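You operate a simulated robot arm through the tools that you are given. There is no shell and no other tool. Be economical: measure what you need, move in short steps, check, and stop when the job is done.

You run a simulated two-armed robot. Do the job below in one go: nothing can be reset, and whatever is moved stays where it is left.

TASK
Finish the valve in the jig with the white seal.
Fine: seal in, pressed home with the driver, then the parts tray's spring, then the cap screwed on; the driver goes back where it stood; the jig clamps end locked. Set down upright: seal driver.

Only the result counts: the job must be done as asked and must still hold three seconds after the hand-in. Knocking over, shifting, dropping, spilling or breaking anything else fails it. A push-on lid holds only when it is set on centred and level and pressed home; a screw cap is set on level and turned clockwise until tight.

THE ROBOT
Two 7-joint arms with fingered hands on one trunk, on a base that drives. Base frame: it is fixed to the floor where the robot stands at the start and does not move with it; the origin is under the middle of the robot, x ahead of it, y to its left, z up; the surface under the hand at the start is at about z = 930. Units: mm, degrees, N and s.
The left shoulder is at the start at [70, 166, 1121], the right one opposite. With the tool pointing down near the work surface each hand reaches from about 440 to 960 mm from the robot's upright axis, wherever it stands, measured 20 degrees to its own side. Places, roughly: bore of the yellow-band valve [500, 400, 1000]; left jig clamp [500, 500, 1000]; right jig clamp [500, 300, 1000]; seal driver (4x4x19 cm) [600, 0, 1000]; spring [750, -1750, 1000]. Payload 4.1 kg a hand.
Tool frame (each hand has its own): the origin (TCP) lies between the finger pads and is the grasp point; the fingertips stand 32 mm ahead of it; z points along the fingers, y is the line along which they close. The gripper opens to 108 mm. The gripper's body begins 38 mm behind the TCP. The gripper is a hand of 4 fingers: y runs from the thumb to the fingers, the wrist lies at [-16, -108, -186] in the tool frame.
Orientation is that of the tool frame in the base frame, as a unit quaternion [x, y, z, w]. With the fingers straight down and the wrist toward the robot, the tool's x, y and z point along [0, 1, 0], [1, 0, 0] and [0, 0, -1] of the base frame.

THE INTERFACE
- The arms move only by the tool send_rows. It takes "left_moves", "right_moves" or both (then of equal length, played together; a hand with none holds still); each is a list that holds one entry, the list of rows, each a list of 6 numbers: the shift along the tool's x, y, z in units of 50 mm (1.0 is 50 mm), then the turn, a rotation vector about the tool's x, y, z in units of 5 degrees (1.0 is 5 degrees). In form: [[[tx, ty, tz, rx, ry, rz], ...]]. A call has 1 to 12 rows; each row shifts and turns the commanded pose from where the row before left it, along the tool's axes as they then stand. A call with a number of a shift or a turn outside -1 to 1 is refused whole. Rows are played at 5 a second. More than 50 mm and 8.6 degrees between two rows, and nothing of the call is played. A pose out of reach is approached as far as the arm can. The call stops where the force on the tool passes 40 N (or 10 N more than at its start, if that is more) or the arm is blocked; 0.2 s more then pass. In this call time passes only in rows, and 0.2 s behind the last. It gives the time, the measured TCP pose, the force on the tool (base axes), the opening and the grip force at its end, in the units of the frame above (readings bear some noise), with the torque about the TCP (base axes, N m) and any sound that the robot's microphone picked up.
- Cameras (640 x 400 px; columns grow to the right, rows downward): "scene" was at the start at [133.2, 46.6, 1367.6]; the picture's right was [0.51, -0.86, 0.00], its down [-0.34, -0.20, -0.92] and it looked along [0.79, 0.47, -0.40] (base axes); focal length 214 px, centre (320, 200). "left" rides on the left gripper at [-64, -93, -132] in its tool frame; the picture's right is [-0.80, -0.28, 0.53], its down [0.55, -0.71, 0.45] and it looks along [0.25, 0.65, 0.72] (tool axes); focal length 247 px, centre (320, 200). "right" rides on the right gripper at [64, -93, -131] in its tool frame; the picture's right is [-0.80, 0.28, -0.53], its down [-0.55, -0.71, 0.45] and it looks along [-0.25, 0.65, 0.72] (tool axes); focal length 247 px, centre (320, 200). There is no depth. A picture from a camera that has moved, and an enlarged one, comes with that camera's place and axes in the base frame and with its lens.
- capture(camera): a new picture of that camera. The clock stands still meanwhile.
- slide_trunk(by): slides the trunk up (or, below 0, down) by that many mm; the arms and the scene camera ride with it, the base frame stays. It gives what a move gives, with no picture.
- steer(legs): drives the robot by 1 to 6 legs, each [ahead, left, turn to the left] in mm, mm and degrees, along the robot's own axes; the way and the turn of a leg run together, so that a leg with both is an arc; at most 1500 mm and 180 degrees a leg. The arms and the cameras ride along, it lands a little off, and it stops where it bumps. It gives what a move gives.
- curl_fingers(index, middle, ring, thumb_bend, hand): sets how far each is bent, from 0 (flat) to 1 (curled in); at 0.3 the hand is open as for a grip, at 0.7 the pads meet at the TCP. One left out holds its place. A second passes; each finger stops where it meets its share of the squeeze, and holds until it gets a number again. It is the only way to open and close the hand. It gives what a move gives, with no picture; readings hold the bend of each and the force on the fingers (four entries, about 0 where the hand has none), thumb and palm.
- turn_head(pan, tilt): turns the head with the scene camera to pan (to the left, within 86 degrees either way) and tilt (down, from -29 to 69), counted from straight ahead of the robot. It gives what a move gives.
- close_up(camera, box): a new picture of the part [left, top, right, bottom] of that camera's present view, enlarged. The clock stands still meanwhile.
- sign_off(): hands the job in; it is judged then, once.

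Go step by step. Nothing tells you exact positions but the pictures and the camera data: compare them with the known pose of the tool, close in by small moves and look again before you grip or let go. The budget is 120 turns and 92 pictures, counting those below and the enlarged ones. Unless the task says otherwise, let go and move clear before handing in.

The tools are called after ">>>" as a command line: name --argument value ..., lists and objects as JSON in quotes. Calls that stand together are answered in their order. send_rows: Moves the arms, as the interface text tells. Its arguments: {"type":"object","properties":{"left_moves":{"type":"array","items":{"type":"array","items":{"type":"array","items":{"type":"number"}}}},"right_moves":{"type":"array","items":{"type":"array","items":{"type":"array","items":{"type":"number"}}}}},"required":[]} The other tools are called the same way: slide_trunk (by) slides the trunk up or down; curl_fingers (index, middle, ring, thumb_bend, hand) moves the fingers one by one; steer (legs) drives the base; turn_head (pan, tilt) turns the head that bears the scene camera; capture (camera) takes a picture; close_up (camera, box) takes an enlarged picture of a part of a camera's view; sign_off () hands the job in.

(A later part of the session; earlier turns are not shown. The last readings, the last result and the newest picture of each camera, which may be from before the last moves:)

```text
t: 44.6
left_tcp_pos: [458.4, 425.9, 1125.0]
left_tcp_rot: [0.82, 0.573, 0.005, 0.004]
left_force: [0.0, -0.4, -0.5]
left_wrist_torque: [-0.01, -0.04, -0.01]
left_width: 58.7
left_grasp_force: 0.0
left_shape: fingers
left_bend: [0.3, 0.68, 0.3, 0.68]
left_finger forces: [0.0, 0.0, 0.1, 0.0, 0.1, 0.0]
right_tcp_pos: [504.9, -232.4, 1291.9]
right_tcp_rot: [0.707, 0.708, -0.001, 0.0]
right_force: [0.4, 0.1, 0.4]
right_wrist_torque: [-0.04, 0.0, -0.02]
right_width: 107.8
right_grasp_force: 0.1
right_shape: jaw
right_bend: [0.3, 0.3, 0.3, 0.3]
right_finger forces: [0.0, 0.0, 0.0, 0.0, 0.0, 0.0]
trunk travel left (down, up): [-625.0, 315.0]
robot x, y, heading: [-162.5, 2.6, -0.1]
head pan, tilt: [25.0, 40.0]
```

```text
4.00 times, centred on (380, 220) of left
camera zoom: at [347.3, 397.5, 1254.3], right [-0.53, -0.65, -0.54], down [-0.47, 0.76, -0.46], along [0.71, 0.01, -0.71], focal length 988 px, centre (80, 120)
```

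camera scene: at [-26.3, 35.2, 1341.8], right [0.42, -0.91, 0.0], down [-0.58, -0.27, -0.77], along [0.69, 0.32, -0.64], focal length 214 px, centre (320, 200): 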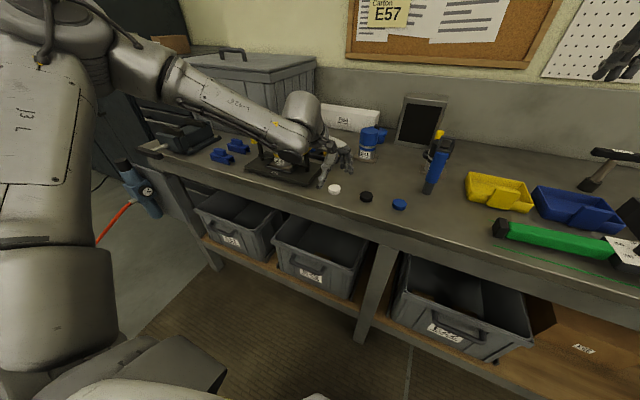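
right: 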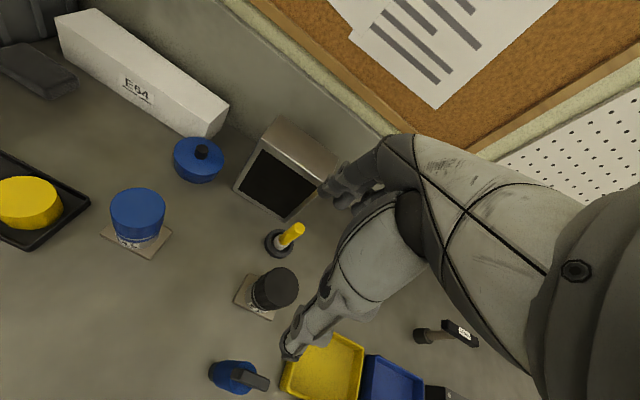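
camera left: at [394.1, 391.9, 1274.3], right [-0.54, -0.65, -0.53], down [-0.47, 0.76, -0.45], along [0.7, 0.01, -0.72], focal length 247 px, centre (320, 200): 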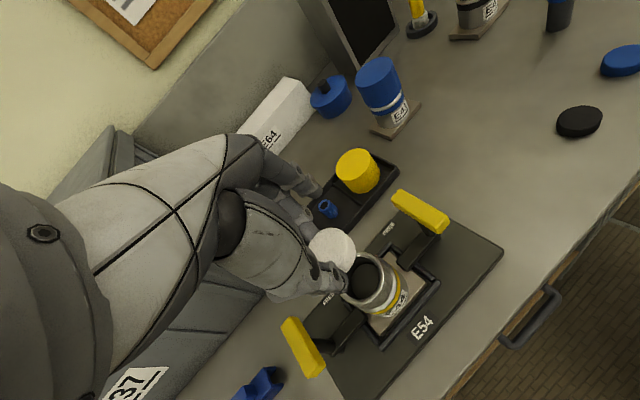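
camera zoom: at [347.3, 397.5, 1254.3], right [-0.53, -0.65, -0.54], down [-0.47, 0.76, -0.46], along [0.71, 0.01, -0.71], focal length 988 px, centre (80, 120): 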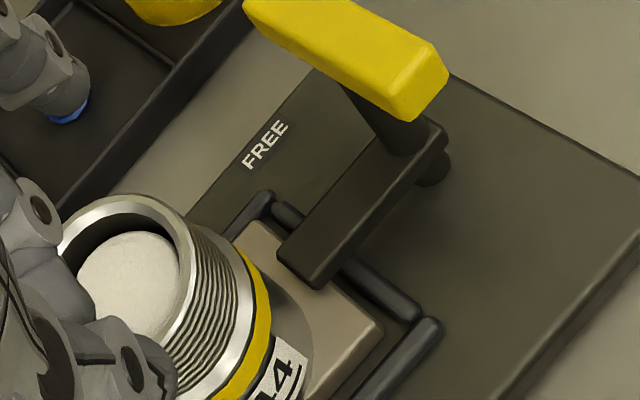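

The seal lies flat in the bore now. Next I'll see how a clamp works: open the left hand, yaw it back to 0°, and go above the left clamp handle at about (518,520).

>>> curl_fingers --hand "left" --middle 0.3 --thumb_bend 0.3

>>> send_rows --left_moves '[[[0.73, 0.16, 0, 0, 0, 0], [0.73, 0.16, 0, 0, 0, 0], [0.73, 0.16, 0, 0, 0, 0], [0, 0, 0, 0, 0, -1], [0, 0, 0, 0, 0, -1], [0, 0, 0, 0, 0, -1], [0, 0, 0.6, 0, 0, -1]]]'

>>> capture --camera "left"

```text
t: 45.6
left_tcp_pos: [460.9, 425.2, 1124.7]
left_tcp_rot: [0.819, 0.573, 0.005, 0.004]
left_force: [0.3, 0.5, -0.5]
left_wrist_torque: [0.0, 0.02, 0.03]
left_width: 108.2
left_grasp_force: 0.1
left_shape: fingers
left_bend: [0.3, 0.3, 0.3, 0.3]
left_finger forces: [0.0, 0.1, 0.0, 0.0, 0.0, 0.0]
right_tcp_pos: [506.9, -233.6, 1290.3]
right_tcp_rot: [0.706, 0.708, -0.001, -0.002]
right_force: [0.3, 0.0, 0.0]
right_wrist_torque: [0.02, -0.01, 0.0]
right_width: 107.8
right_grasp_force: 0.0
right_shape: jaw
right_bend: [0.3, 0.3, 0.3, 0.3]
right_finger forces: [0.0, 0.0, 0.1, 0.0, 0.1, 0.0]
trunk travel left (down, up): [-625.0, 315.0]
robot x, y, heading: [-160.1, 2.2, -0.1]
head pan, tilt: [25.0, 40.0]
```

```text
t: 47.2
left_tcp_pos: [521.0, 521.2, 1096.0]
left_tcp_rot: [0.706, 0.708, 0.005, 0.004]
left_force: [-0.2, 1.3, -0.7]
left_wrist_torque: [-0.02, 0.0, -0.01]
left_width: 108.2
left_grasp_force: 0.0
left_shape: fingers
left_bend: [0.3, 0.3, 0.3, 0.3]
left_finger forces: [0.1, 0.0, 0.1, 0.0, 0.0, 0.0]
right_tcp_pos: [506.3, -234.3, 1289.5]
right_tcp_rot: [0.706, 0.708, 0.0, -0.001]
right_force: [-0.2, 0.4, 0.2]
right_wrist_torque: [0.0, 0.02, -0.01]
right_width: 107.6
right_grasp_force: 0.0
right_shape: jaw
right_bend: [0.3, 0.3, 0.3, 0.3]
right_finger forces: [0.0, 0.1, 0.0, 0.0, 0.0, 0.1]
trunk travel left (down, up): [-625.0, 315.0]
robot x, y, heading: [-158.4, 2.5, 0.0]
head pan, tilt: [25.0, 40.0]
```

```text
35 pictures are left
camera left: at [426.1, 455.4, 1226.9], right [-0.28, -0.8, -0.54], down [-0.7, 0.55, -0.46], along [0.66, 0.25, -0.71], focal length 247 px, centre (320, 200)
```

left: 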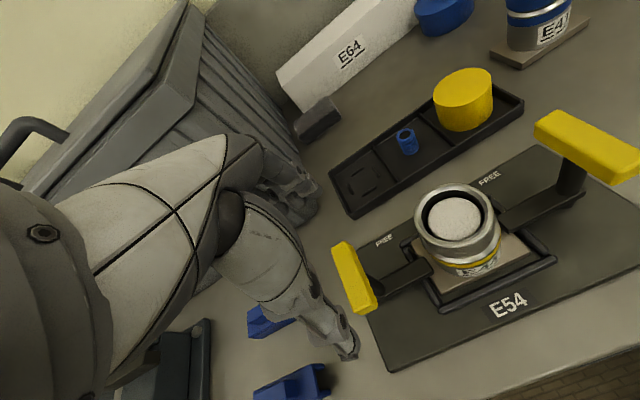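

The open hand is over the left handle. I'll lower around the bar and grip its ends lightly with thumb and middle finger.

>>> send_rows --left_moves '[[[-0.04, -0.08, 0.5, 0, 0, 0], [0, 0, 0.46, 0, 0, 0]]]'

>>> curl_fingers --hand "left" --middle 0.65 --thumb_bend 0.65

>>> close_up --camera "left" --box '[240, 140, 440, 380]'

```text
t: 47.8
left_tcp_pos: [517.5, 517.4, 1049.0]
left_tcp_rot: [0.707, 0.707, 0.004, 0.005]
left_force: [0.0, -0.8, -1.4]
left_wrist_torque: [0.0, 0.01, -0.01]
left_width: 108.4
left_grasp_force: 0.0
left_shape: fingers
left_bend: [0.3, 0.3, 0.3, 0.3]
left_finger forces: [0.0, 0.0, 0.1, 0.1, 0.0, 0.1]
right_tcp_pos: [507.6, -234.2, 1289.8]
right_tcp_rot: [0.706, 0.708, -0.001, -0.001]
right_force: [-0.2, 0.2, -0.3]
right_wrist_torque: [0.03, 0.01, -0.01]
right_width: 107.6
right_grasp_force: 0.0
right_shape: jaw
right_bend: [0.3, 0.3, 0.3, 0.3]
right_finger forces: [0.0, 0.0, 0.1, 0.0, 0.0, 0.0]
trunk travel left (down, up): [-625.0, 315.0]
robot x, y, heading: [-158.2, -0.9, 0.1]
head pan, tilt: [25.0, 40.0]
```

```text
t: 48.8
left_tcp_pos: [514.6, 517.9, 1049.7]
left_tcp_rot: [0.707, 0.707, 0.004, 0.004]
left_force: [-11.0, -1.0, 0.7]
left_wrist_torque: [-0.04, 0.1, 0.03]
left_width: 86.5
left_grasp_force: 11.8
left_shape: fingers
left_bend: [0.3, 0.55, 0.3, 0.52]
left_finger forces: [0.0, 6.7, 0.0, 0.1, 17.6, 0.0]
right_tcp_pos: [505.0, -234.4, 1291.7]
right_tcp_rot: [0.706, 0.708, 0.001, 0.001]
right_force: [-0.8, 0.0, 0.2]
right_wrist_torque: [-0.01, 0.02, -0.03]
right_width: 107.6
right_grasp_force: 0.0
right_shape: jaw
right_bend: [0.3, 0.3, 0.3, 0.3]
right_finger forces: [0.1, 0.0, 0.0, 0.0, 0.0, 0.1]
trunk travel left (down, up): [-625.0, 315.0]
robot x, y, heading: [-158.2, 5.0, -0.1]
head pan, tilt: [25.0, 40.0]
```

```text
1.67 times, centred on (340, 260) of left
camera zoom: at [420.0, 452.5, 1180.0], right [-0.28, -0.8, -0.54], down [-0.7, 0.55, -0.46], along [0.66, 0.25, -0.71], focal length 412 px, centre (287, 100)
```

zoom: 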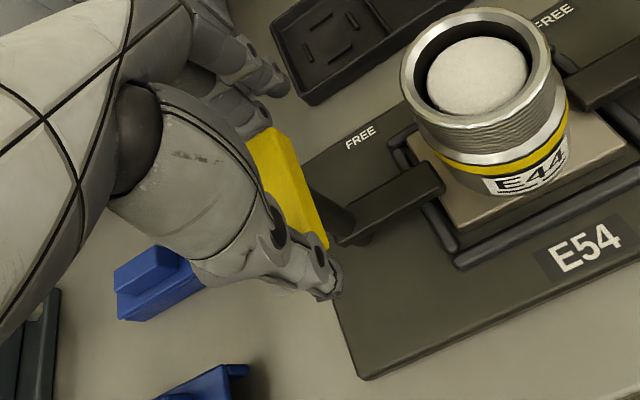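

The bar is held. I'll test a 10° clockwise turn and read the torque.

>>> send_rows --left_moves '[[[0, 0, 0, 0, 0, 1], [0, 0, 0, 0, 0, 1]]]'

```text
t: 49.4
left_tcp_pos: [515.4, 516.3, 1050.8]
left_tcp_rot: [0.767, 0.642, 0.005, 0.004]
left_force: [-12.4, -7.7, 1.2]
left_wrist_torque: [-0.13, 0.29, 0.79]
left_width: 86.0
left_grasp_force: 15.6
left_shape: fingers
left_bend: [0.3, 0.56, 0.3, 0.52]
left_finger forces: [0.0, 9.6, 0.1, 0.1, 20.8, 0.1]
right_tcp_pos: [505.6, -235.6, 1291.1]
right_tcp_rot: [0.707, 0.707, 0.0, 0.0]
right_force: [-0.4, 0.0, 0.1]
right_wrist_torque: [0.0, 0.02, -0.03]
right_width: 107.9
right_grasp_force: 0.1
right_shape: jaw
right_bend: [0.3, 0.3, 0.3, 0.3]
right_finger forces: [0.1, 0.0, 0.1, 0.0, 0.0, 0.1]
trunk travel left (down, up): [-625.0, 315.0]
robot x, y, heading: [-156.0, 3.7, -0.2]
head pan, tilt: [25.0, 40.0]
```

It resists with 0.8 N·m. I'll test the other direction.

>>> send_rows --left_moves '[[[0, 0, 0, 0, 0, -1], [0, 0, 0, 0, 0, -1], [0, 0, 0, 0, 0, -1], [0, 0, 0, 0, 0, -1]]]'

>>> close_up --camera "left" --box '[240, 140, 440, 380]'

```text
t: 50.4
left_tcp_pos: [518.5, 516.9, 1049.6]
left_tcp_rot: [0.643, 0.766, 0.004, 0.005]
left_force: [-5.7, -1.8, -0.3]
left_wrist_torque: [-0.1, 0.24, -0.02]
left_width: 85.2
left_grasp_force: 12.2
left_shape: fingers
left_bend: [0.3, 0.56, 0.3, 0.53]
left_finger forces: [0.0, 8.8, 0.0, 0.0, 15.7, 0.0]
right_tcp_pos: [506.8, -233.4, 1289.0]
right_tcp_rot: [0.706, 0.708, 0.0, -0.001]
right_force: [0.9, -0.9, -0.4]
right_wrist_torque: [-0.03, 0.04, 0.0]
right_width: 107.6
right_grasp_force: 0.1
right_shape: jaw
right_bend: [0.3, 0.3, 0.3, 0.3]
right_finger forces: [0.0, 0.1, 0.0, 0.0, 0.0, 0.1]
trunk travel left (down, up): [-625.0, 315.0]
robot x, y, heading: [-158.0, 1.2, 0.1]
head pan, tilt: [25.0, 40.0]
```

```text
1.67 times, centred on (340, 260) of left
camera zoom: at [434.6, 437.1, 1180.1], right [-0.13, -0.83, -0.54], down [-0.78, 0.42, -0.46], along [0.61, 0.36, -0.71], focal length 412 px, centre (287, 100)
```

zoom: 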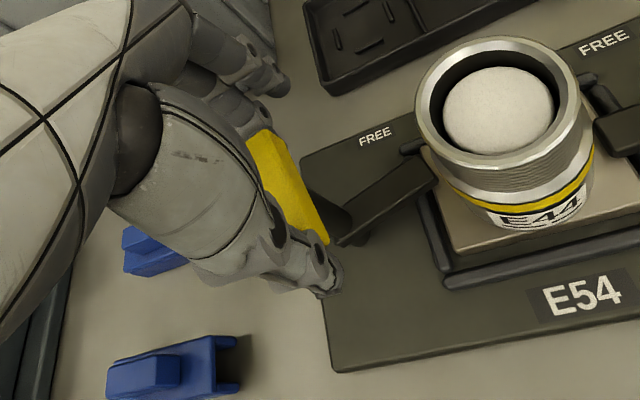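

The arm swings with the bar toward the FREE mark when turned counter-clockwise, and the clockwise side is its stop with the arm over the valve plate. So the clamps already stand locked; I'll turn this one back to its stop.

>>> send_rows --left_moves '[[[0, 0, 0, 0, 0, 1], [0, 0, 0, 0, 0, 1], [0, 0, 0, 0, 0, 0.8]]]'

>>> close_up --camera "scene" --box '[220, 110, 340, 200]'

```text
t: 51.2
left_tcp_pos: [515.7, 517.6, 1050.7]
left_tcp_rot: [0.732, 0.681, 0.006, 0.005]
left_force: [-10.8, -2.9, -0.1]
left_wrist_torque: [-0.06, 0.35, 0.04]
left_width: 85.5
left_grasp_force: 13.7
left_shape: fingers
left_bend: [0.3, 0.56, 0.3, 0.53]
left_finger forces: [0.0, 8.0, 0.0, 0.0, 18.5, 0.1]
right_tcp_pos: [506.5, -234.6, 1291.0]
right_tcp_rot: [0.706, 0.708, 0.0, 0.0]
right_force: [-0.2, 0.1, -0.2]
right_wrist_torque: [0.01, -0.01, 0.03]
right_width: 107.8
right_grasp_force: 0.1
right_shape: jaw
right_bend: [0.3, 0.3, 0.3, 0.3]
right_finger forces: [0.0, 0.0, 0.0, 0.1, 0.1, 0.1]
trunk travel left (down, up): [-625.0, 315.0]
robot x, y, heading: [-159.1, 3.8, -0.1]
head pan, tilt: [25.0, 40.0]
```

```text
4.44 times, centred on (280, 155) of scene
camera zoom: at [-28.2, 35.0, 1342.0], right [0.42, -0.91, 0.0], down [-0.58, -0.27, -0.77], along [0.69, 0.32, -0.64], focal length 953 px, centre (498, 400)
```

zoom: 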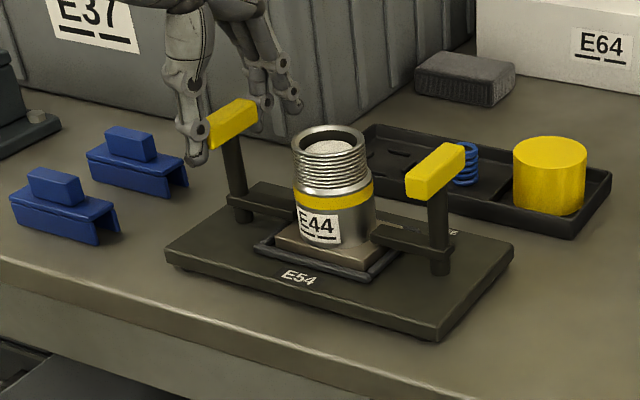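

No stop felt yet; I'll turn slightly further clockwise until it resists.

>>> send_rows --left_moves '[[[0, 0, 0, 0, 0, 0.8], [0, 0, 0, 0, 0, 0.8]]]'

```text
t: 51.8
left_tcp_pos: [516.5, 515.8, 1050.5]
left_tcp_rot: [0.778, 0.629, 0.005, 0.003]
left_force: [-14.6, -7.8, -0.9]
left_wrist_torque: [-0.13, 0.37, 0.81]
left_width: 85.8
left_grasp_force: 16.3
left_shape: fingers
left_bend: [0.3, 0.56, 0.3, 0.53]
left_finger forces: [0.1, 9.6, 0.1, 0.1, 22.8, 0.0]
right_tcp_pos: [505.8, -234.8, 1290.2]
right_tcp_rot: [0.706, 0.708, -0.001, -0.001]
right_force: [0.9, -0.1, -0.1]
right_wrist_torque: [0.02, 0.0, -0.04]
right_width: 107.6
right_grasp_force: 0.1
right_shape: jaw
right_bend: [0.3, 0.3, 0.3, 0.3]
right_finger forces: [0.0, 0.0, 0.1, 0.0, 0.0, 0.0]
trunk travel left (down, up): [-625.0, 315.0]
robot x, y, heading: [-152.4, 0.1, -0.0]
head pan, tilt: [25.0, 40.0]
```

The stop is felt, so the clamp is locked. I'll release, lift the left hand clear, then shift the base 200 mm left so the right arm can serve both the driver and the bore.

>>> curl_fingers --hand "left" --middle 0.3 --thumb_bend 0.3

>>> send_rows --left_moves '[[[0, 0, -1, 0, 0, 0], [0, 0, -1, 0, 0, 0], [0, -0.4, -0.9, 0, 0, 0], [0, -0.6, -0.8, 0, 0, 0], [0, -0.6, -0.8, 0, 0, 0]]]'

>>> steer --legs '[[0, 200, 0]]'

>>> turn_head --pan 0 --tilt 45

>>> capture --camera "scene"

```text
t: 52.8
left_tcp_pos: [517.6, 517.2, 1049.0]
left_tcp_rot: [0.777, 0.629, 0.005, 0.003]
left_force: [0.8, -0.4, 0.1]
left_wrist_torque: [-0.02, -0.01, 0.0]
left_width: 108.3
left_grasp_force: 0.0
left_shape: fingers
left_bend: [0.3, 0.3, 0.3, 0.3]
left_finger forces: [0.0, 0.0, 0.1, 0.1, 0.0, 0.0]
right_tcp_pos: [507.0, -233.5, 1290.4]
right_tcp_rot: [0.706, 0.708, 0.0, 0.0]
right_force: [-0.6, 0.0, 0.7]
right_wrist_torque: [-0.03, -0.02, 0.01]
right_width: 107.8
right_grasp_force: 0.1
right_shape: jaw
right_bend: [0.3, 0.3, 0.3, 0.3]
right_finger forces: [0.1, 0.0, 0.0, 0.0, 0.0, 0.0]
trunk travel left (down, up): [-625.0, 315.0]
robot x, y, heading: [-156.2, 3.6, -0.0]
head pan, tilt: [25.0, 40.0]
```

```text
t: 54.0
left_tcp_pos: [434.1, 532.7, 1275.5]
left_tcp_rot: [0.778, 0.628, 0.006, 0.004]
left_force: [-0.2, -0.2, 0.5]
left_wrist_torque: [0.03, -0.03, -0.01]
left_width: 108.6
left_grasp_force: 0.0
left_shape: fingers
left_bend: [0.3, 0.3, 0.3, 0.3]
left_finger forces: [0.0, 0.0, 0.0, 0.1, 0.0, 0.1]
right_tcp_pos: [506.5, -235.6, 1289.9]
right_tcp_rot: [0.707, 0.707, 0.0, 0.0]
right_force: [-0.6, 0.1, 0.2]
right_wrist_torque: [0.02, -0.01, 0.02]
right_width: 107.6
right_grasp_force: 0.1
right_shape: jaw
right_bend: [0.3, 0.3, 0.3, 0.3]
right_finger forces: [0.0, 0.1, 0.1, 0.1, 0.0, 0.1]
trunk travel left (down, up): [-625.0, 315.0]
robot x, y, heading: [-157.9, 1.0, -0.1]
head pan, tilt: [25.0, 40.0]
```

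```text
t: 55.6
left_tcp_pos: [436.6, 733.7, 1274.7]
left_tcp_rot: [0.777, 0.629, 0.005, 0.003]
left_force: [0.1, -0.7, 0.2]
left_wrist_torque: [0.0, -0.01, -0.03]
left_width: 108.5
left_grasp_force: 0.0
left_shape: fingers
left_bend: [0.3, 0.3, 0.3, 0.3]
left_finger forces: [0.1, 0.0, 0.1, 0.1, 0.0, 0.0]
right_tcp_pos: [507.3, -32.6, 1289.6]
right_tcp_rot: [0.707, 0.707, -0.001, -0.001]
right_force: [1.1, 0.0, 0.1]
right_wrist_torque: [-0.01, -0.03, -0.01]
right_width: 107.4
right_grasp_force: 0.0
right_shape: jaw
right_bend: [0.3, 0.3, 0.3, 0.3]
right_finger forces: [0.0, 0.0, 0.1, 0.0, 0.0, 0.0]
trunk travel left (down, up): [-625.0, 315.0]
robot x, y, heading: [-158.2, 202.5, 0.0]
head pan, tilt: [25.0, 40.0]
```

```text
t: 56.5
left_tcp_pos: [436.4, 734.5, 1272.7]
left_tcp_rot: [0.778, 0.628, 0.005, 0.004]
left_force: [0.3, 0.4, 1.0]
left_wrist_torque: [0.01, -0.03, -0.01]
left_width: 108.6
left_grasp_force: 0.1
left_shape: fingers
left_bend: [0.3, 0.3, 0.3, 0.3]
left_finger forces: [0.0, 0.0, 0.0, 0.0, 0.0, 0.0]
right_tcp_pos: [507.9, -33.2, 1287.0]
right_tcp_rot: [0.707, 0.707, -0.001, 0.0]
right_force: [0.3, -0.5, 0.2]
right_wrist_torque: [-0.03, 0.01, 0.02]
right_width: 107.6
right_grasp_force: 0.1
right_shape: jaw
right_bend: [0.3, 0.3, 0.3, 0.3]
right_finger forces: [0.0, 0.0, 0.0, 0.0, 0.1, 0.0]
trunk travel left (down, up): [-625.0, 315.0]
robot x, y, heading: [-159.3, 204.9, 0.1]
head pan, tilt: [0.0, 45.0]
```

```text
31 pictures are left
camera scene: at [-22.0, 201.4, 1334.5], right [0.0, -1.0, 0.0], down [-0.71, 0.0, -0.71], along [0.71, 0.0, -0.71], focal length 214 px, centre (320, 200)
```

scene: 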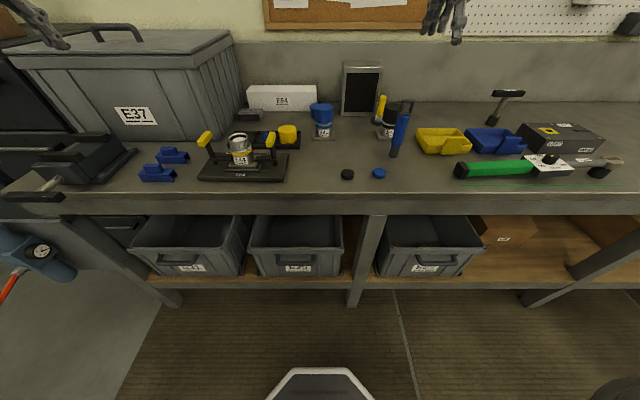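

The driver stands at about (592,-43), 190 mm tall, so a grip from above isn't suitable. I'll turn the right hand to point forward, 20° down, with the fingers closing sideways around its body.

>>> send_rows --right_moves '[[[0, 0, 0, -0.679, -0.679, -0.97], [0, 0, 0, -0.679, -0.679, -0.97], [0, 0, 0, -0.679, -0.679, -0.97], [0, 0, 0, -0.679, -0.679, -0.97], [0, 0, 0, -0.679, -0.679, -0.97], [0, 0, 0, -0.679, -0.679, -0.97], [0, 0, 0, -0.679, -0.679, -0.97], [0, 0, 0, -0.679, -0.679, -0.97]]]'

>>> send_rows --right_moves '[[[0, 0, 0, -0.679, -0.679, -0.97], [0, 0, 0, -0.679, -0.679, -0.97], [0, 0, 0, -0.679, -0.679, -0.97], [0, 0, 0, -0.679, -0.679, -0.97], [0, 0, 0, -0.679, -0.679, -0.97], [0, 0, 0, -0.679, -0.679, -0.97], [0, 0, 0, -0.679, -0.679, -0.97], [0, 0, 0, -0.679, -0.679, -0.97]]]'

```text
t: 58.3
left_tcp_pos: [436.7, 734.3, 1272.7]
left_tcp_rot: [0.778, 0.628, 0.005, 0.004]
left_force: [0.0, 0.1, -0.3]
left_wrist_torque: [0.01, 0.01, 0.03]
left_width: 108.6
left_grasp_force: 0.0
left_shape: fingers
left_bend: [0.3, 0.3, 0.3, 0.3]
left_finger forces: [0.1, 0.0, 0.0, 0.0, 0.1, 0.0]
right_tcp_pos: [506.9, -32.1, 1288.1]
right_tcp_rot: [0.508, 0.832, 0.0, 0.226]
right_force: [0.7, 0.6, 0.0]
right_wrist_torque: [0.01, 0.0, 0.01]
right_width: 107.8
right_grasp_force: 0.0
right_shape: jaw
right_bend: [0.3, 0.3, 0.3, 0.3]
right_finger forces: [0.0, 0.1, 0.1, 0.0, 0.0, 0.1]
right hand out of reach, approached as far as the arm can: row 6, 7, 8
trunk travel left (down, up): [-625.0, 315.0]
robot x, y, heading: [-160.4, 203.6, -0.2]
head pan, tilt: [0.0, 45.0]
```

```text
t: 60.1
left_tcp_pos: [432.9, 735.9, 1274.7]
left_tcp_rot: [0.777, 0.629, 0.006, 0.004]
left_force: [-0.5, -0.1, -0.3]
left_wrist_torque: [0.02, 0.03, -0.01]
left_width: 108.6
left_grasp_force: 0.0
left_shape: fingers
left_bend: [0.3, 0.3, 0.3, 0.3]
left_finger forces: [0.0, 0.0, 0.0, 0.0, 0.0, 0.1]
right_tcp_pos: [492.4, -12.1, 1309.7]
right_tcp_rot: [0.465, 0.835, -0.01, 0.293]
right_force: [0.2, -0.9, 0.1]
right_wrist_torque: [-0.02, 0.0, -0.02]
right_width: 107.7
right_grasp_force: 0.0
right_shape: jaw
right_bend: [0.3, 0.3, 0.3, 0.3]
right_finger forces: [0.0, 0.0, 0.0, 0.0, 0.1, 0.1]
right hand out of reach, approached as far as the arm can: row 1, 2, 3, 4, 5, 6, 7, 8
trunk travel left (down, up): [-625.0, 315.0]
robot x, y, heading: [-158.0, 200.3, 0.1]
head pan, tilt: [0.0, 45.0]
```

The wrist limits the turn up here. I'll first bring the hand lower and to the right of the driver, then continue turning.

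>>> send_rows --right_moves '[[[0.184, -0.408, 0.632, 0, 0, 0], [0.184, -0.408, 0.632, 0, 0, 0], [0.184, -0.408, 0.632, 0, 0, 0], [0.184, -0.408, 0.632, 0, 0, 0], [0.184, -0.408, 0.632, 0, 0, 0], [0, 0, 0, -0.662, -0.576, -0.905], [0, 0, 0, -0.662, -0.576, -0.905], [0, 0, 0, -0.662, -0.576, -0.905], [0, 0, 0, -0.662, -0.576, -0.905], [0, 0, 0, -0.662, -0.576, -0.905], [0, 0, 0, -0.662, -0.576, -0.905], [0, 0, 0, -0.662, -0.576, -0.905]]]'

```text
t: 62.7
left_tcp_pos: [436.6, 734.6, 1272.6]
left_tcp_rot: [0.778, 0.629, 0.006, 0.004]
left_force: [0.4, -0.1, -0.3]
left_wrist_torque: [-0.01, -0.03, 0.01]
left_width: 108.5
left_grasp_force: 0.0
left_shape: fingers
left_bend: [0.3, 0.3, 0.3, 0.3]
left_finger forces: [0.1, 0.0, 0.1, 0.1, 0.0, 0.1]
right_tcp_pos: [471.3, -81.5, 1128.6]
right_tcp_rot: [0.145, 0.852, -0.004, 0.503]
right_force: [0.2, -0.6, -0.2]
right_wrist_torque: [0.03, 0.0, -0.02]
right_width: 107.9
right_grasp_force: 0.0
right_shape: jaw
right_bend: [0.3, 0.3, 0.3, 0.3]
right_finger forces: [0.1, 0.1, 0.0, 0.1, 0.0, 0.0]
trunk travel left (down, up): [-625.0, 315.0]
robot x, y, heading: [-158.3, 200.0, 0.0]
head pan, tilt: [0.0, 45.0]
```

Turning works here. I'll finish the turn, then line up at the driver's height and take a look from the right hand.

>>> send_rows --right_moves '[[[0, 0, 0, -0.662, -0.576, -0.905], [0, 0, 0, -0.662, -0.576, -0.905], [0, 0, 0, -0.662, -0.576, -0.905], [0.583, 0.253, 0.212, 0, 0, 0], [0.583, 0.253, 0.212, 0, 0, 0], [0.583, 0.253, 0.212, 0, 0, 0]]]'

>>> capture --camera "right"

>>> close_up --camera "scene" --box '[340, 90, 440, 190]'

```text
t: 64.1
left_tcp_pos: [438.2, 734.5, 1272.1]
left_tcp_rot: [0.778, 0.628, 0.005, 0.004]
left_force: [-0.1, 0.4, -0.4]
left_wrist_torque: [0.02, 0.03, -0.01]
left_width: 108.5
left_grasp_force: 0.1
left_shape: fingers
left_bend: [0.3, 0.3, 0.3, 0.3]
left_finger forces: [0.0, 0.1, 0.1, 0.0, 0.0, 0.0]
right_tcp_pos: [471.4, -43.4, 1036.6]
right_tcp_rot: [0.0, 0.821, -0.001, 0.571]
right_force: [0.1, -0.5, -0.9]
right_wrist_torque: [-0.01, 0.0, 0.0]
right_width: 107.6
right_grasp_force: 0.1
right_shape: jaw
right_bend: [0.3, 0.3, 0.3, 0.3]
right_finger forces: [0.1, 0.0, 0.1, 0.1, 0.0, 0.1]
trunk travel left (down, up): [-625.0, 315.0]
robot x, y, heading: [-157.7, 197.5, 0.2]
head pan, tilt: [0.0, 45.0]
```

```text
30 pictures are left
camera right: at [325.3, -136.6, 1020.9], right [-0.22, 0.28, 0.93], down [0.61, -0.71, 0.36], along [0.76, 0.65, -0.02], focal length 247 px, centre (320, 200)
```

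right: 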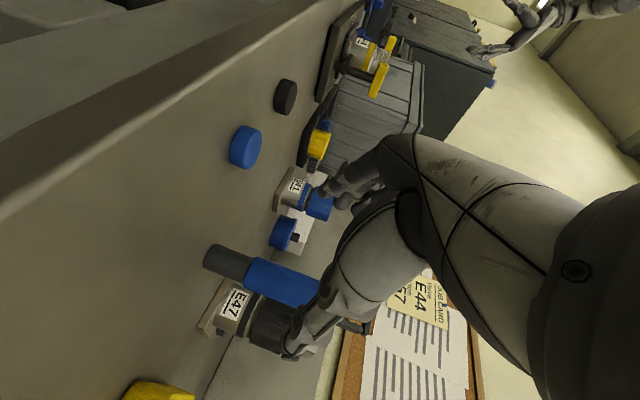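

```text
4.00 times, centred on (390, 140) of scene
camera zoom: at [-21.3, 201.2, 1334.5], right [0.0, -1.0, 0.0], down [-0.71, 0.0, -0.71], along [0.71, 0.0, -0.71], focal length 858 px, centre (40, 440)
```

zoom: 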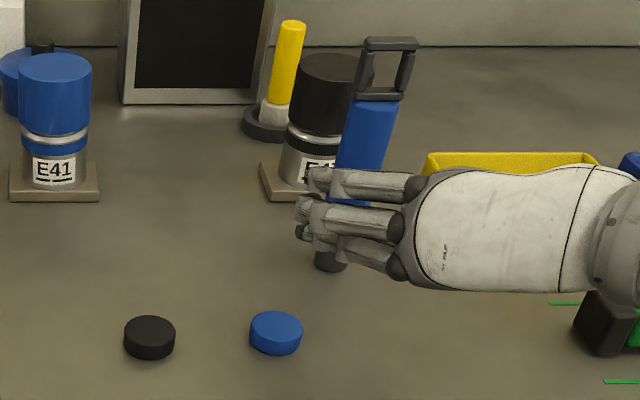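

The driver axis is near (584,-40) and the hand is level with its body. I'll advance around it, in two steps, then close.

>>> send_rows --right_moves '[[[-0.256, 0.02, 0.703, 0, 0, 0], [-0.256, 0.02, 0.703, 0, 0, 0], [-0.256, 0.02, 0.703, 0, 0, 0]]]'

>>> close_up --camera "scene" --box '[340, 90, 440, 190]'

```text
t: 64.9
left_tcp_pos: [438.1, 734.7, 1272.3]
left_tcp_rot: [0.778, 0.629, 0.004, 0.003]
left_force: [0.2, -0.1, 0.0]
left_wrist_torque: [-0.03, 0.0, -0.01]
left_width: 108.8
left_grasp_force: 0.0
left_shape: fingers
left_bend: [0.3, 0.3, 0.3, 0.3]
left_finger forces: [0.0, 0.0, 0.1, 0.0, 0.0, 0.0]
right_tcp_pos: [583.0, -41.4, 1035.4]
right_tcp_rot: [-0.001, 0.821, -0.001, 0.571]
right_force: [-0.5, 0.7, 0.3]
right_wrist_torque: [-0.03, -0.01, 0.02]
right_width: 107.7
right_grasp_force: 0.0
right_shape: jaw
right_bend: [0.3, 0.3, 0.3, 0.3]
right_finger forces: [0.0, 0.0, 0.0, 0.1, 0.0, 0.0]
trunk travel left (down, up): [-625.0, 315.0]
robot x, y, heading: [-158.4, 203.2, 0.1]
head pan, tilt: [0.0, 45.0]
```

```text
4.00 times, centred on (390, 140) of scene
camera zoom: at [-20.8, 202.2, 1334.4], right [0.0, -1.0, 0.0], down [-0.71, 0.0, -0.71], along [0.71, 0.0, -0.71], focal length 858 px, centre (40, 440)
```

zoom: 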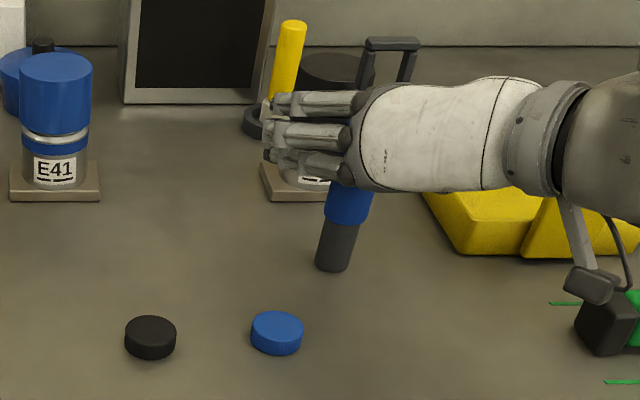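

The hand surrounds the driver. I'll close all fingers; I'll bring it back to this pose later.

>>> curl_fingers --hand "right" --index 0.75 --middle 0.75 --ring 0.75 --thumb_bend 0.75

>>> close_up --camera "scene" --box '[340, 90, 440, 190]'

```text
t: 65.9
left_tcp_pos: [436.9, 735.0, 1272.5]
left_tcp_rot: [0.777, 0.629, 0.005, 0.003]
left_force: [0.4, -0.2, 0.0]
left_wrist_torque: [-0.01, -0.04, -0.01]
left_width: 108.6
left_grasp_force: 0.1
left_shape: fingers
left_bend: [0.3, 0.3, 0.3, 0.3]
left_finger forces: [0.0, 0.0, 0.1, 0.1, 0.0, 0.0]
right_tcp_pos: [582.1, -41.6, 1037.7]
right_tcp_rot: [-0.001, 0.82, -0.001, 0.572]
right_force: [-0.4, -0.4, -0.2]
right_wrist_torque: [-0.04, 0.04, 0.0]
right_width: 15.7
right_grasp_force: 18.6
right_shape: fingers
right_bend: [0.73, 0.73, 0.74, 0.67]
right_finger forces: [9.8, 5.5, 3.3, 0.0, 18.3, 0.1]
trunk travel left (down, up): [-625.0, 315.0]
robot x, y, heading: [-158.4, 203.1, -0.2]
head pan, tilt: [0.0, 45.0]
```

```text
4.00 times, centred on (390, 140) of scene
camera zoom: at [-22.0, 201.8, 1334.5], right [0.0, -1.0, 0.0], down [-0.71, 0.0, -0.71], along [0.71, 0.0, -0.71], focal length 858 px, centre (40, 440)
```

zoom: 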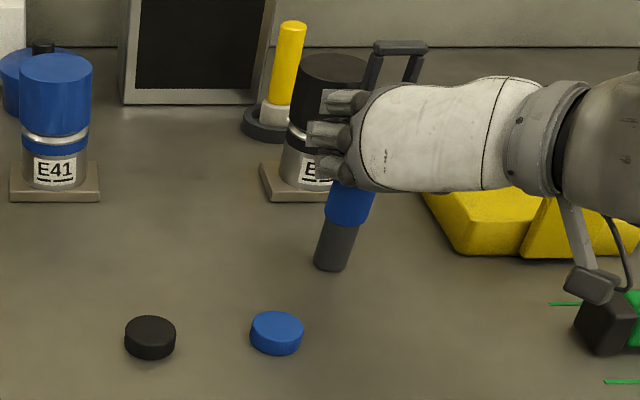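

The driver is gripped, with forces on all fingers and the thumb. I'll lift it straight up 60 mm and check the hold.

>>> send_rows --right_moves '[[[-0.2, 0, -0.07, 0, 0, 0], [-0.464, 0, -0.17, 0, 0, 0], [-0.464, 0, -0.17, 0, 0, 0]]]'

>>> close_up --camera "scene" --box '[340, 60, 440, 160]'

>>> close_up --camera "right" --box '[180, 180, 420, 370]'

```text
t: 66.7
left_tcp_pos: [436.8, 735.5, 1271.7]
left_tcp_rot: [0.778, 0.628, 0.005, 0.004]
left_force: [0.8, 0.0, 0.4]
left_wrist_torque: [0.01, 0.0, 0.0]
left_width: 108.5
left_grasp_force: 0.1
left_shape: fingers
left_bend: [0.3, 0.3, 0.3, 0.3]
left_finger forces: [0.1, 0.0, 0.1, 0.0, 0.1, 0.0]
right_tcp_pos: [584.0, -38.9, 1096.2]
right_tcp_rot: [-0.001, 0.82, 0.0, 0.572]
right_force: [-0.1, 0.0, -2.3]
right_wrist_torque: [-0.01, 0.01, 0.01]
right_width: 15.5
right_grasp_force: 14.7
right_shape: fingers
right_bend: [0.73, 0.74, 0.75, 0.69]
right_finger forces: [8.7, 4.2, 2.0, 0.1, 15.0, 0.0]
trunk travel left (down, up): [-625.0, 315.0]
robot x, y, heading: [-156.9, 202.4, -0.0]
head pan, tilt: [0.0, 45.0]
```

```text
4.00 times, centred on (390, 110) of scene
camera zoom: at [-22.2, 202.2, 1334.5], right [0.0, -1.0, 0.0], down [-0.71, 0.0, -0.71], along [0.71, 0.0, -0.71], focal length 858 px, centre (40, 560)
```

zoom: 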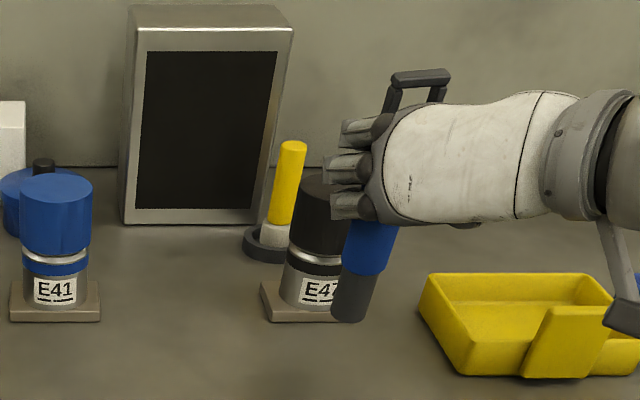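

```text
2.11 times, centred on (300, 275) of right
camera zoom: at [438.3, -132.9, 1080.8], right [-0.22, 0.29, 0.93], down [0.61, -0.71, 0.36], along [0.76, 0.65, -0.02], focal length 520 px, centre (362, 42)
```

zoom: 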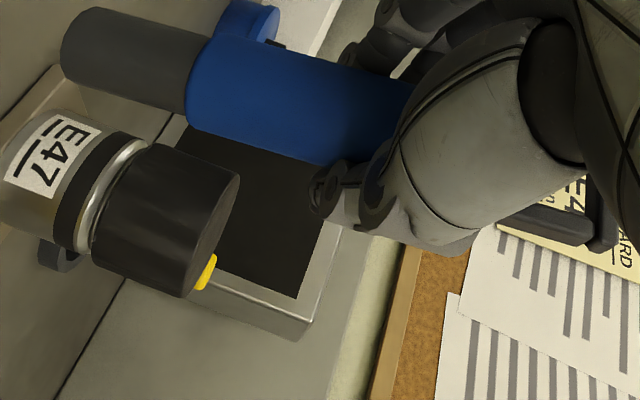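

The driver leans about 9° toward me in the grip. I'll raise it, pitch the hand to make it upright, then carry it across above the bore.

>>> send_rows --right_moves '[[[-0.752, 0, -0.274, 0, 0, 0], [-0.752, 0, -0.274, 0, 0, 0], [0, 0, 0, 0, 0.9, 0], [0, 0, 0, 0, 0.9, 0]]]'

>>> send_rows --right_moves '[[[0.066, 0.928, -0.119, 0, 0, 0], [0.066, 0.928, -0.119, 0, 0, 0], [0.066, 0.928, -0.119, 0, 0, 0], [0.066, 0.928, -0.119, 0, 0, 0], [0.066, 0.928, -0.119, 0, 0, 0], [0.066, 0.928, -0.119, 0, 0, 0], [0.066, 0.928, -0.119, 0, 0, 0], [0.066, 0.928, -0.119, 0, 0, 0], [0.066, 0.928, -0.119, 0, 0, 0], [0.066, 0.928, -0.119, 0, 0, 0]]]'

>>> turn_head --pan 20 --tilt 30

>>> capture --camera "scene"

```text
t: 67.7
left_tcp_pos: [437.5, 735.9, 1271.4]
left_tcp_rot: [0.778, 0.628, 0.004, 0.004]
left_force: [0.5, -0.1, 0.3]
left_wrist_torque: [0.0, -0.02, 0.0]
left_width: 108.2
left_grasp_force: 0.0
left_shape: fingers
left_bend: [0.3, 0.3, 0.3, 0.3]
left_finger forces: [0.0, 0.1, 0.1, 0.0, 0.0, 0.0]
right_tcp_pos: [583.5, -38.9, 1175.7]
right_tcp_rot: [0.0, 0.862, -0.002, 0.506]
right_force: [-1.1, -0.1, -2.9]
right_wrist_torque: [0.06, -0.03, 0.01]
right_width: 15.3
right_grasp_force: 14.5
right_shape: fingers
right_bend: [0.73, 0.74, 0.75, 0.69]
right_finger forces: [8.7, 4.1, 1.8, 0.0, 14.9, 0.0]
trunk travel left (down, up): [-625.0, 315.0]
robot x, y, heading: [-155.9, 204.5, -0.1]
head pan, tilt: [0.0, 45.0]
```

```text
t: 69.9
left_tcp_pos: [434.9, 738.9, 1271.0]
left_tcp_rot: [0.778, 0.629, 0.005, 0.006]
left_force: [0.6, 0.5, 0.3]
left_wrist_torque: [-0.04, 0.0, -0.01]
left_width: 108.1
left_grasp_force: 0.1
left_shape: fingers
left_bend: [0.3, 0.3, 0.3, 0.3]
left_finger forces: [0.0, 0.1, 0.0, 0.2, 0.1, 0.1]
right_tcp_pos: [517.2, 426.5, 1175.3]
right_tcp_rot: [-0.001, 0.862, -0.002, 0.506]
right_force: [-0.3, 0.4, -1.6]
right_wrist_torque: [-0.01, 0.0, -0.02]
right_width: 14.7
right_grasp_force: 14.4
right_shape: fingers
right_bend: [0.73, 0.74, 0.75, 0.69]
right_finger forces: [8.8, 3.7, 1.6, 0.0, 14.4, 0.1]
trunk travel left (down, up): [-625.0, 315.0]
robot x, y, heading: [-154.9, 205.7, 0.1]
head pan, tilt: [0.0, 45.0]
```

```text
t: 70.8
left_tcp_pos: [437.6, 736.1, 1272.6]
left_tcp_rot: [0.778, 0.628, 0.005, 0.003]
left_force: [-0.8, 0.1, -0.6]
left_wrist_torque: [0.02, -0.03, 0.0]
left_width: 108.4
left_grasp_force: 0.0
left_shape: fingers
left_bend: [0.3, 0.3, 0.3, 0.3]
left_finger forces: [0.0, 0.0, 0.0, 0.0, 0.1, 0.0]
right_tcp_pos: [516.1, 422.7, 1176.0]
right_tcp_rot: [0.001, 0.862, -0.002, 0.507]
right_force: [-0.5, -0.4, -1.7]
right_wrist_torque: [0.0, 0.01, -0.01]
right_width: 14.7
right_grasp_force: 14.9
right_shape: fingers
right_bend: [0.73, 0.74, 0.75, 0.69]
right_finger forces: [9.0, 3.9, 1.5, 0.1, 14.4, 0.0]
trunk travel left (down, up): [-625.0, 315.0]
robot x, y, heading: [-157.8, 202.9, 0.1]
head pan, tilt: [20.0, 30.0]
```

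```text
24 pictures are left
camera scene: at [-18.0, 232.2, 1357.0], right [0.34, -0.94, 0.0], down [-0.47, -0.17, -0.87], along [0.81, 0.3, -0.5], focal length 214 px, centre (320, 200)
```

scene: 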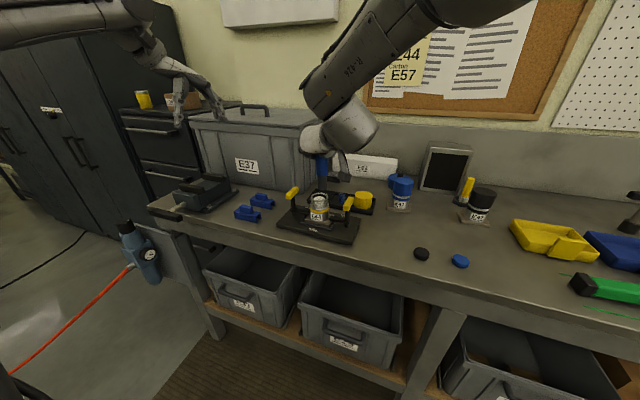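

The driver hangs above the bore. I'll enlarge both views to align it.

>>> close_up --camera "scene" --box '[275, 140, 365, 230]'

>>> capture --camera "right"

```text
4.44 times, centred on (320, 185) of scene
camera zoom: at [-18.0, 232.2, 1357.0], right [0.34, -0.94, 0.0], down [-0.47, -0.17, -0.87], along [0.81, 0.3, -0.5], focal length 953 px, centre (320, 267)
```

zoom: 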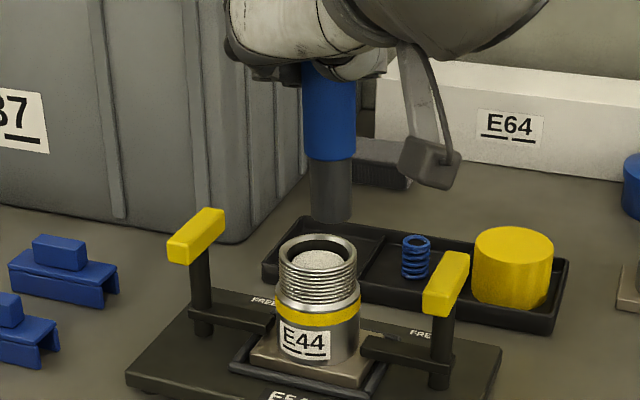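

```text
22 pictures are left
camera right: at [371.0, 329.7, 1183.1], right [-0.07, 0.28, 0.96], down [0.66, -0.71, 0.26], along [0.75, 0.65, -0.13], focal length 247 px, centre (320, 200)
```

right: 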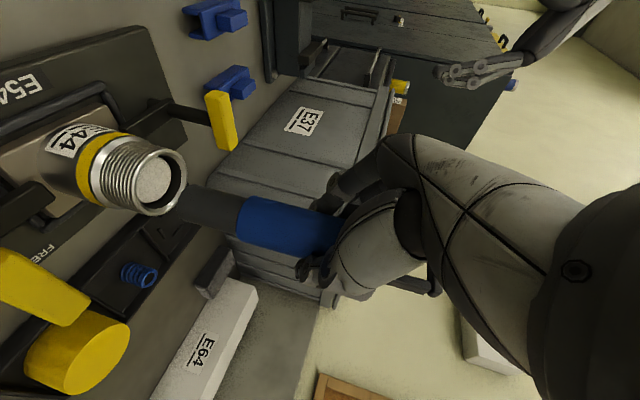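

The driver is upright and about 9.5 mm short in y. I'll correct, lower, and then press in small steps while watching the force.

>>> send_rows --right_moves '[[[0, 0.19, 0, 0, 0, 0], [0.437, 0, 0.243, 0, 0, 0], [0.175, 0, 0.097, 0, 0, 0], [0.07, 0, 0.039, 0, 0, 0], [0.07, 0, 0.039, 0, 0, 0], [0.07, 0, 0.039, 0, 0, 0]]]'

>>> close_up --camera "scene" --box '[285, 150, 355, 220]'

```text
t: 72.2
left_tcp_pos: [435.2, 733.5, 1273.9]
left_tcp_rot: [0.778, 0.629, 0.006, 0.004]
left_force: [0.1, -0.2, -0.3]
left_wrist_torque: [-0.01, -0.06, 0.03]
left_width: 108.6
left_grasp_force: 0.0
left_shape: fingers
left_bend: [0.3, 0.3, 0.3, 0.3]
left_finger forces: [0.1, 0.0, 0.0, 0.0, 0.0, 0.0]
right_tcp_pos: [515.2, 432.3, 1127.6]
right_tcp_rot: [-0.001, 0.862, -0.002, 0.507]
right_force: [0.5, -0.9, 10.1]
right_wrist_torque: [0.08, -0.14, -0.04]
right_width: 14.5
right_grasp_force: 16.0
right_shape: fingers
right_bend: [0.74, 0.74, 0.75, 0.69]
right_finger forces: [10.6, 4.6, 1.1, 0.0, 15.1, 0.0]
trunk travel left (down, up): [-625.0, 315.0]
robot x, y, heading: [-159.3, 203.1, 0.1]
head pan, tilt: [20.0, 30.0]
```

```text
5.71 times, centred on (320, 185) of scene
camera zoom: at [-19.9, 231.9, 1357.6], right [0.34, -0.94, 0.0], down [-0.47, -0.17, -0.87], along [0.81, 0.3, -0.5], focal length 1226 px, centre (320, 286)
```

zoom: 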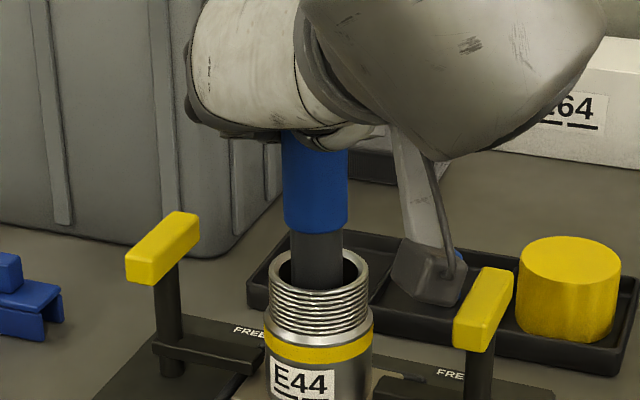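

The driver's foot is in the bore and touches the seal with 10 N. Now I'll press in small steps.

>>> send_rows --right_moves '[[[0.05, 0, 0.028, 0, 0, 0], [0.05, 0, 0.028, 0, 0, 0], [0.05, 0, 0.028, 0, 0, 0], [0.05, 0, 0.028, 0, 0, 0], [0.05, 0, 0.028, 0, 0, 0], [0.05, 0, 0.028, 0, 0, 0]]]'

>>> close_up --camera "scene" --box '[285, 150, 355, 220]'

```text
t: 73.5
left_tcp_pos: [434.7, 734.0, 1275.0]
left_tcp_rot: [0.778, 0.628, 0.006, 0.004]
left_force: [-0.4, -0.3, 0.3]
left_wrist_torque: [0.02, 0.02, 0.0]
left_width: 108.4
left_grasp_force: 0.1
left_shape: fingers
left_bend: [0.3, 0.3, 0.3, 0.3]
left_finger forces: [0.0, 0.1, 0.0, 0.0, 0.1, 0.0]
right_tcp_pos: [513.7, 433.3, 1114.2]
right_tcp_rot: [0.0, 0.862, 0.0, 0.507]
right_force: [3.3, 1.4, 21.5]
right_wrist_torque: [0.17, -0.03, 0.0]
right_width: 5.2
right_grasp_force: 12.3
right_shape: fingers
right_bend: [0.74, 0.75, 0.75, 0.71]
right_finger forces: [12.5, 0.0, 0.0, 0.0, 11.2, 0.1]
trunk travel left (down, up): [-625.0, 315.0]
robot x, y, heading: [-158.7, 205.3, -0.0]
head pan, tilt: [20.0, 30.0]
```

```text
5.71 times, centred on (320, 185) of scene
camera zoom: at [-21.1, 231.2, 1357.5], right [0.34, -0.94, 0.0], down [-0.47, -0.17, -0.87], along [0.81, 0.3, -0.5], focal length 1226 px, centre (320, 286)
```

zoom: 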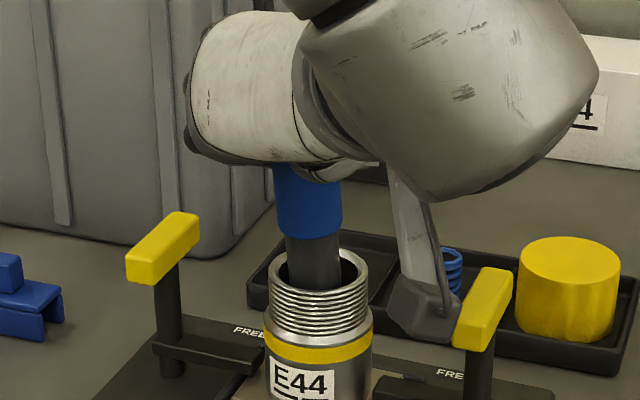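

The driver slipped in the hand, because the middle and ring fingers had reached their set bend before squeezing fully. I'll tighten all fingers with a higher bend setting.

>>> curl_fingers --hand "right" --index 1.0 --middle 1.0 --ring 1.0 --thumb_bend 1.0

>>> close_up --camera "right" --box '[120, 120, 440, 320]'

```text
t: 74.5
left_tcp_pos: [437.6, 734.7, 1273.0]
left_tcp_rot: [0.777, 0.629, 0.005, 0.003]
left_force: [1.4, 0.4, 0.5]
left_wrist_torque: [-0.02, 0.01, 0.0]
left_width: 108.5
left_grasp_force: 0.1
left_shape: fingers
left_bend: [0.3, 0.3, 0.3, 0.3]
left_finger forces: [0.0, 0.0, 0.1, 0.0, 0.0, 0.0]
right_tcp_pos: [516.7, 433.3, 1110.5]
right_tcp_rot: [0.0, 0.863, -0.002, 0.505]
right_force: [1.9, -3.1, -2.9]
right_wrist_torque: [-0.19, -0.21, -0.01]
right_width: 0.0
right_grasp_force: 23.5
right_shape: fingers
right_bend: [0.86, 0.86, 0.94, 0.9]
right_finger forces: [0.0, 5.0, 14.0, 0.0, 17.0, 10.9]
trunk travel left (down, up): [-625.0, 315.0]
robot x, y, heading: [-159.8, 202.4, 0.0]
head pan, tilt: [20.0, 30.0]
```

```text
2.00 times, centred on (280, 220) of right
camera zoom: at [370.3, 339.7, 1118.2], right [-0.07, 0.29, 0.96], down [0.66, -0.71, 0.26], along [0.75, 0.65, -0.14], focal length 494 px, centre (400, 160)
```

zoom: 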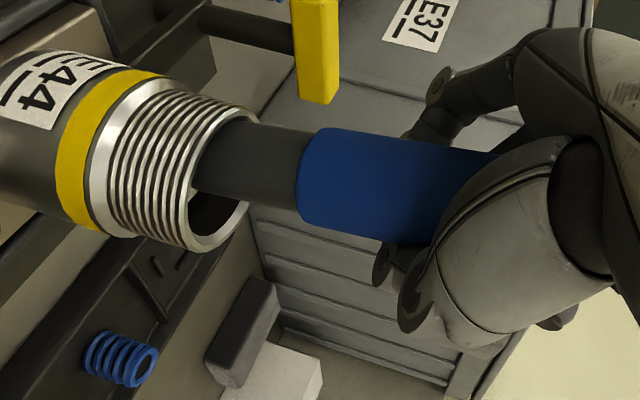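

The grip is now firm, with palm contact, but the driver leans about 8° and sits against the near wall. I'll straighten it and bring it back to the bore centre, then press.

>>> send_rows --right_moves '[[[-0.06, 0, 0.08, 0, 0.5, 0], [-0.06, 0, 0.08, 0, 0.5, 0], [-0.05, 0, 0.08, 0, 0.5, 0]]]'

>>> send_rows --right_moves '[[[0.049, 0, 0.034, 0, 0, 0], [0.049, 0, 0.034, 0, 0, 0], [0.049, 0, 0.034, 0, 0, 0], [0.049, 0, 0.034, 0, 0, 0]]]'

>>> close_up --camera "right" --box '[120, 120, 440, 320]'

```text
t: 75.5
left_tcp_pos: [436.8, 736.0, 1269.7]
left_tcp_rot: [0.778, 0.628, 0.005, 0.004]
left_force: [-0.8, 0.2, 0.0]
left_wrist_torque: [0.0, 0.02, 0.01]
left_width: 108.7
left_grasp_force: 0.0
left_shape: fingers
left_bend: [0.3, 0.3, 0.3, 0.3]
left_finger forces: [0.0, 0.0, 0.1, 0.0, 0.0, 0.0]
right_tcp_pos: [554.5, 402.4, 1171.2]
right_tcp_rot: [0.046, 0.887, 0.032, 0.459]
right_force: [-0.6, 0.2, -1.8]
right_wrist_torque: [-0.05, -0.07, -0.04]
right_width: 0.2
right_grasp_force: 8.0
right_shape: fingers
right_bend: [0.88, 0.88, 0.94, 0.92]
right_finger forces: [0.0, 0.0, 9.3, 0.0, 0.0, 6.7]
trunk travel left (down, up): [-625.0, 315.0]
robot x, y, heading: [-156.8, 202.4, -0.0]
head pan, tilt: [20.0, 30.0]
stopped in row 3 (right hand): the arm was blocked; the commanded pose is now the measured one
```

```text
t: 76.5
left_tcp_pos: [436.5, 736.6, 1270.1]
left_tcp_rot: [0.777, 0.629, 0.006, 0.003]
left_force: [1.1, 0.3, 0.7]
left_wrist_torque: [0.03, -0.01, 0.02]
left_width: 108.5
left_grasp_force: 0.1
left_shape: fingers
left_bend: [0.3, 0.3, 0.3, 0.3]
left_finger forces: [0.0, 0.0, 0.0, 0.0, 0.0, 0.0]
right_tcp_pos: [554.2, 404.3, 1153.0]
right_tcp_rot: [0.043, 0.888, 0.028, 0.458]
right_force: [0.4, -0.3, -1.8]
right_wrist_torque: [-0.07, -0.06, 0.0]
right_width: 0.0
right_grasp_force: 8.1
right_shape: fingers
right_bend: [0.88, 0.88, 0.94, 0.92]
right_finger forces: [0.0, 0.1, 9.2, 0.0, 0.0, 6.7]
trunk travel left (down, up): [-625.0, 315.0]
robot x, y, heading: [-158.4, 201.2, 0.1]
head pan, tilt: [20.0, 30.0]
```

```text
2.00 times, centred on (280, 220) of right
camera zoom: at [405.1, 317.0, 1168.0], right [0.04, 0.19, 0.98], down [0.65, -0.75, 0.12], along [0.76, 0.63, -0.16], focal length 494 px, centre (400, 160)
```

zoom: 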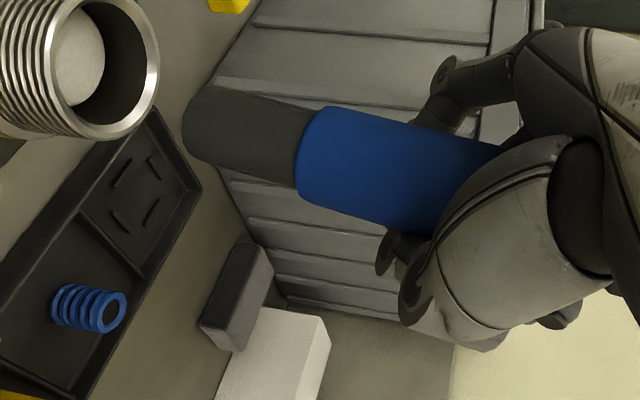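

The arm jumped and the driver came out of the bore, though it is still held. I'll check the scene before going on.

>>> close_up --camera "scene" --box '[250, 110, 400, 250]'

```text
2.86 times, centred on (325, 180) of scene
camera zoom: at [-17.9, 232.9, 1357.1], right [0.34, -0.94, 0.0], down [-0.47, -0.17, -0.87], along [0.81, 0.3, -0.5], focal length 613 px, centre (306, 257)
```

zoom: 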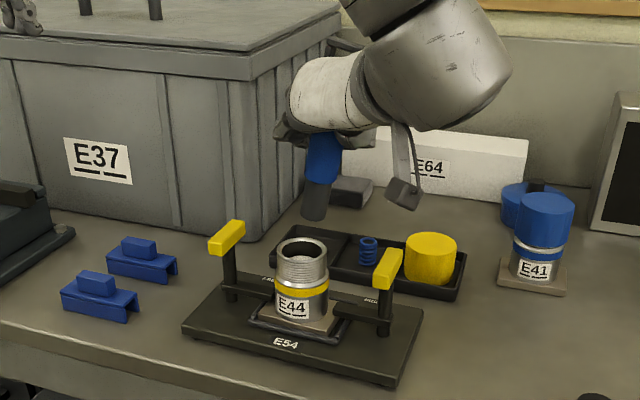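

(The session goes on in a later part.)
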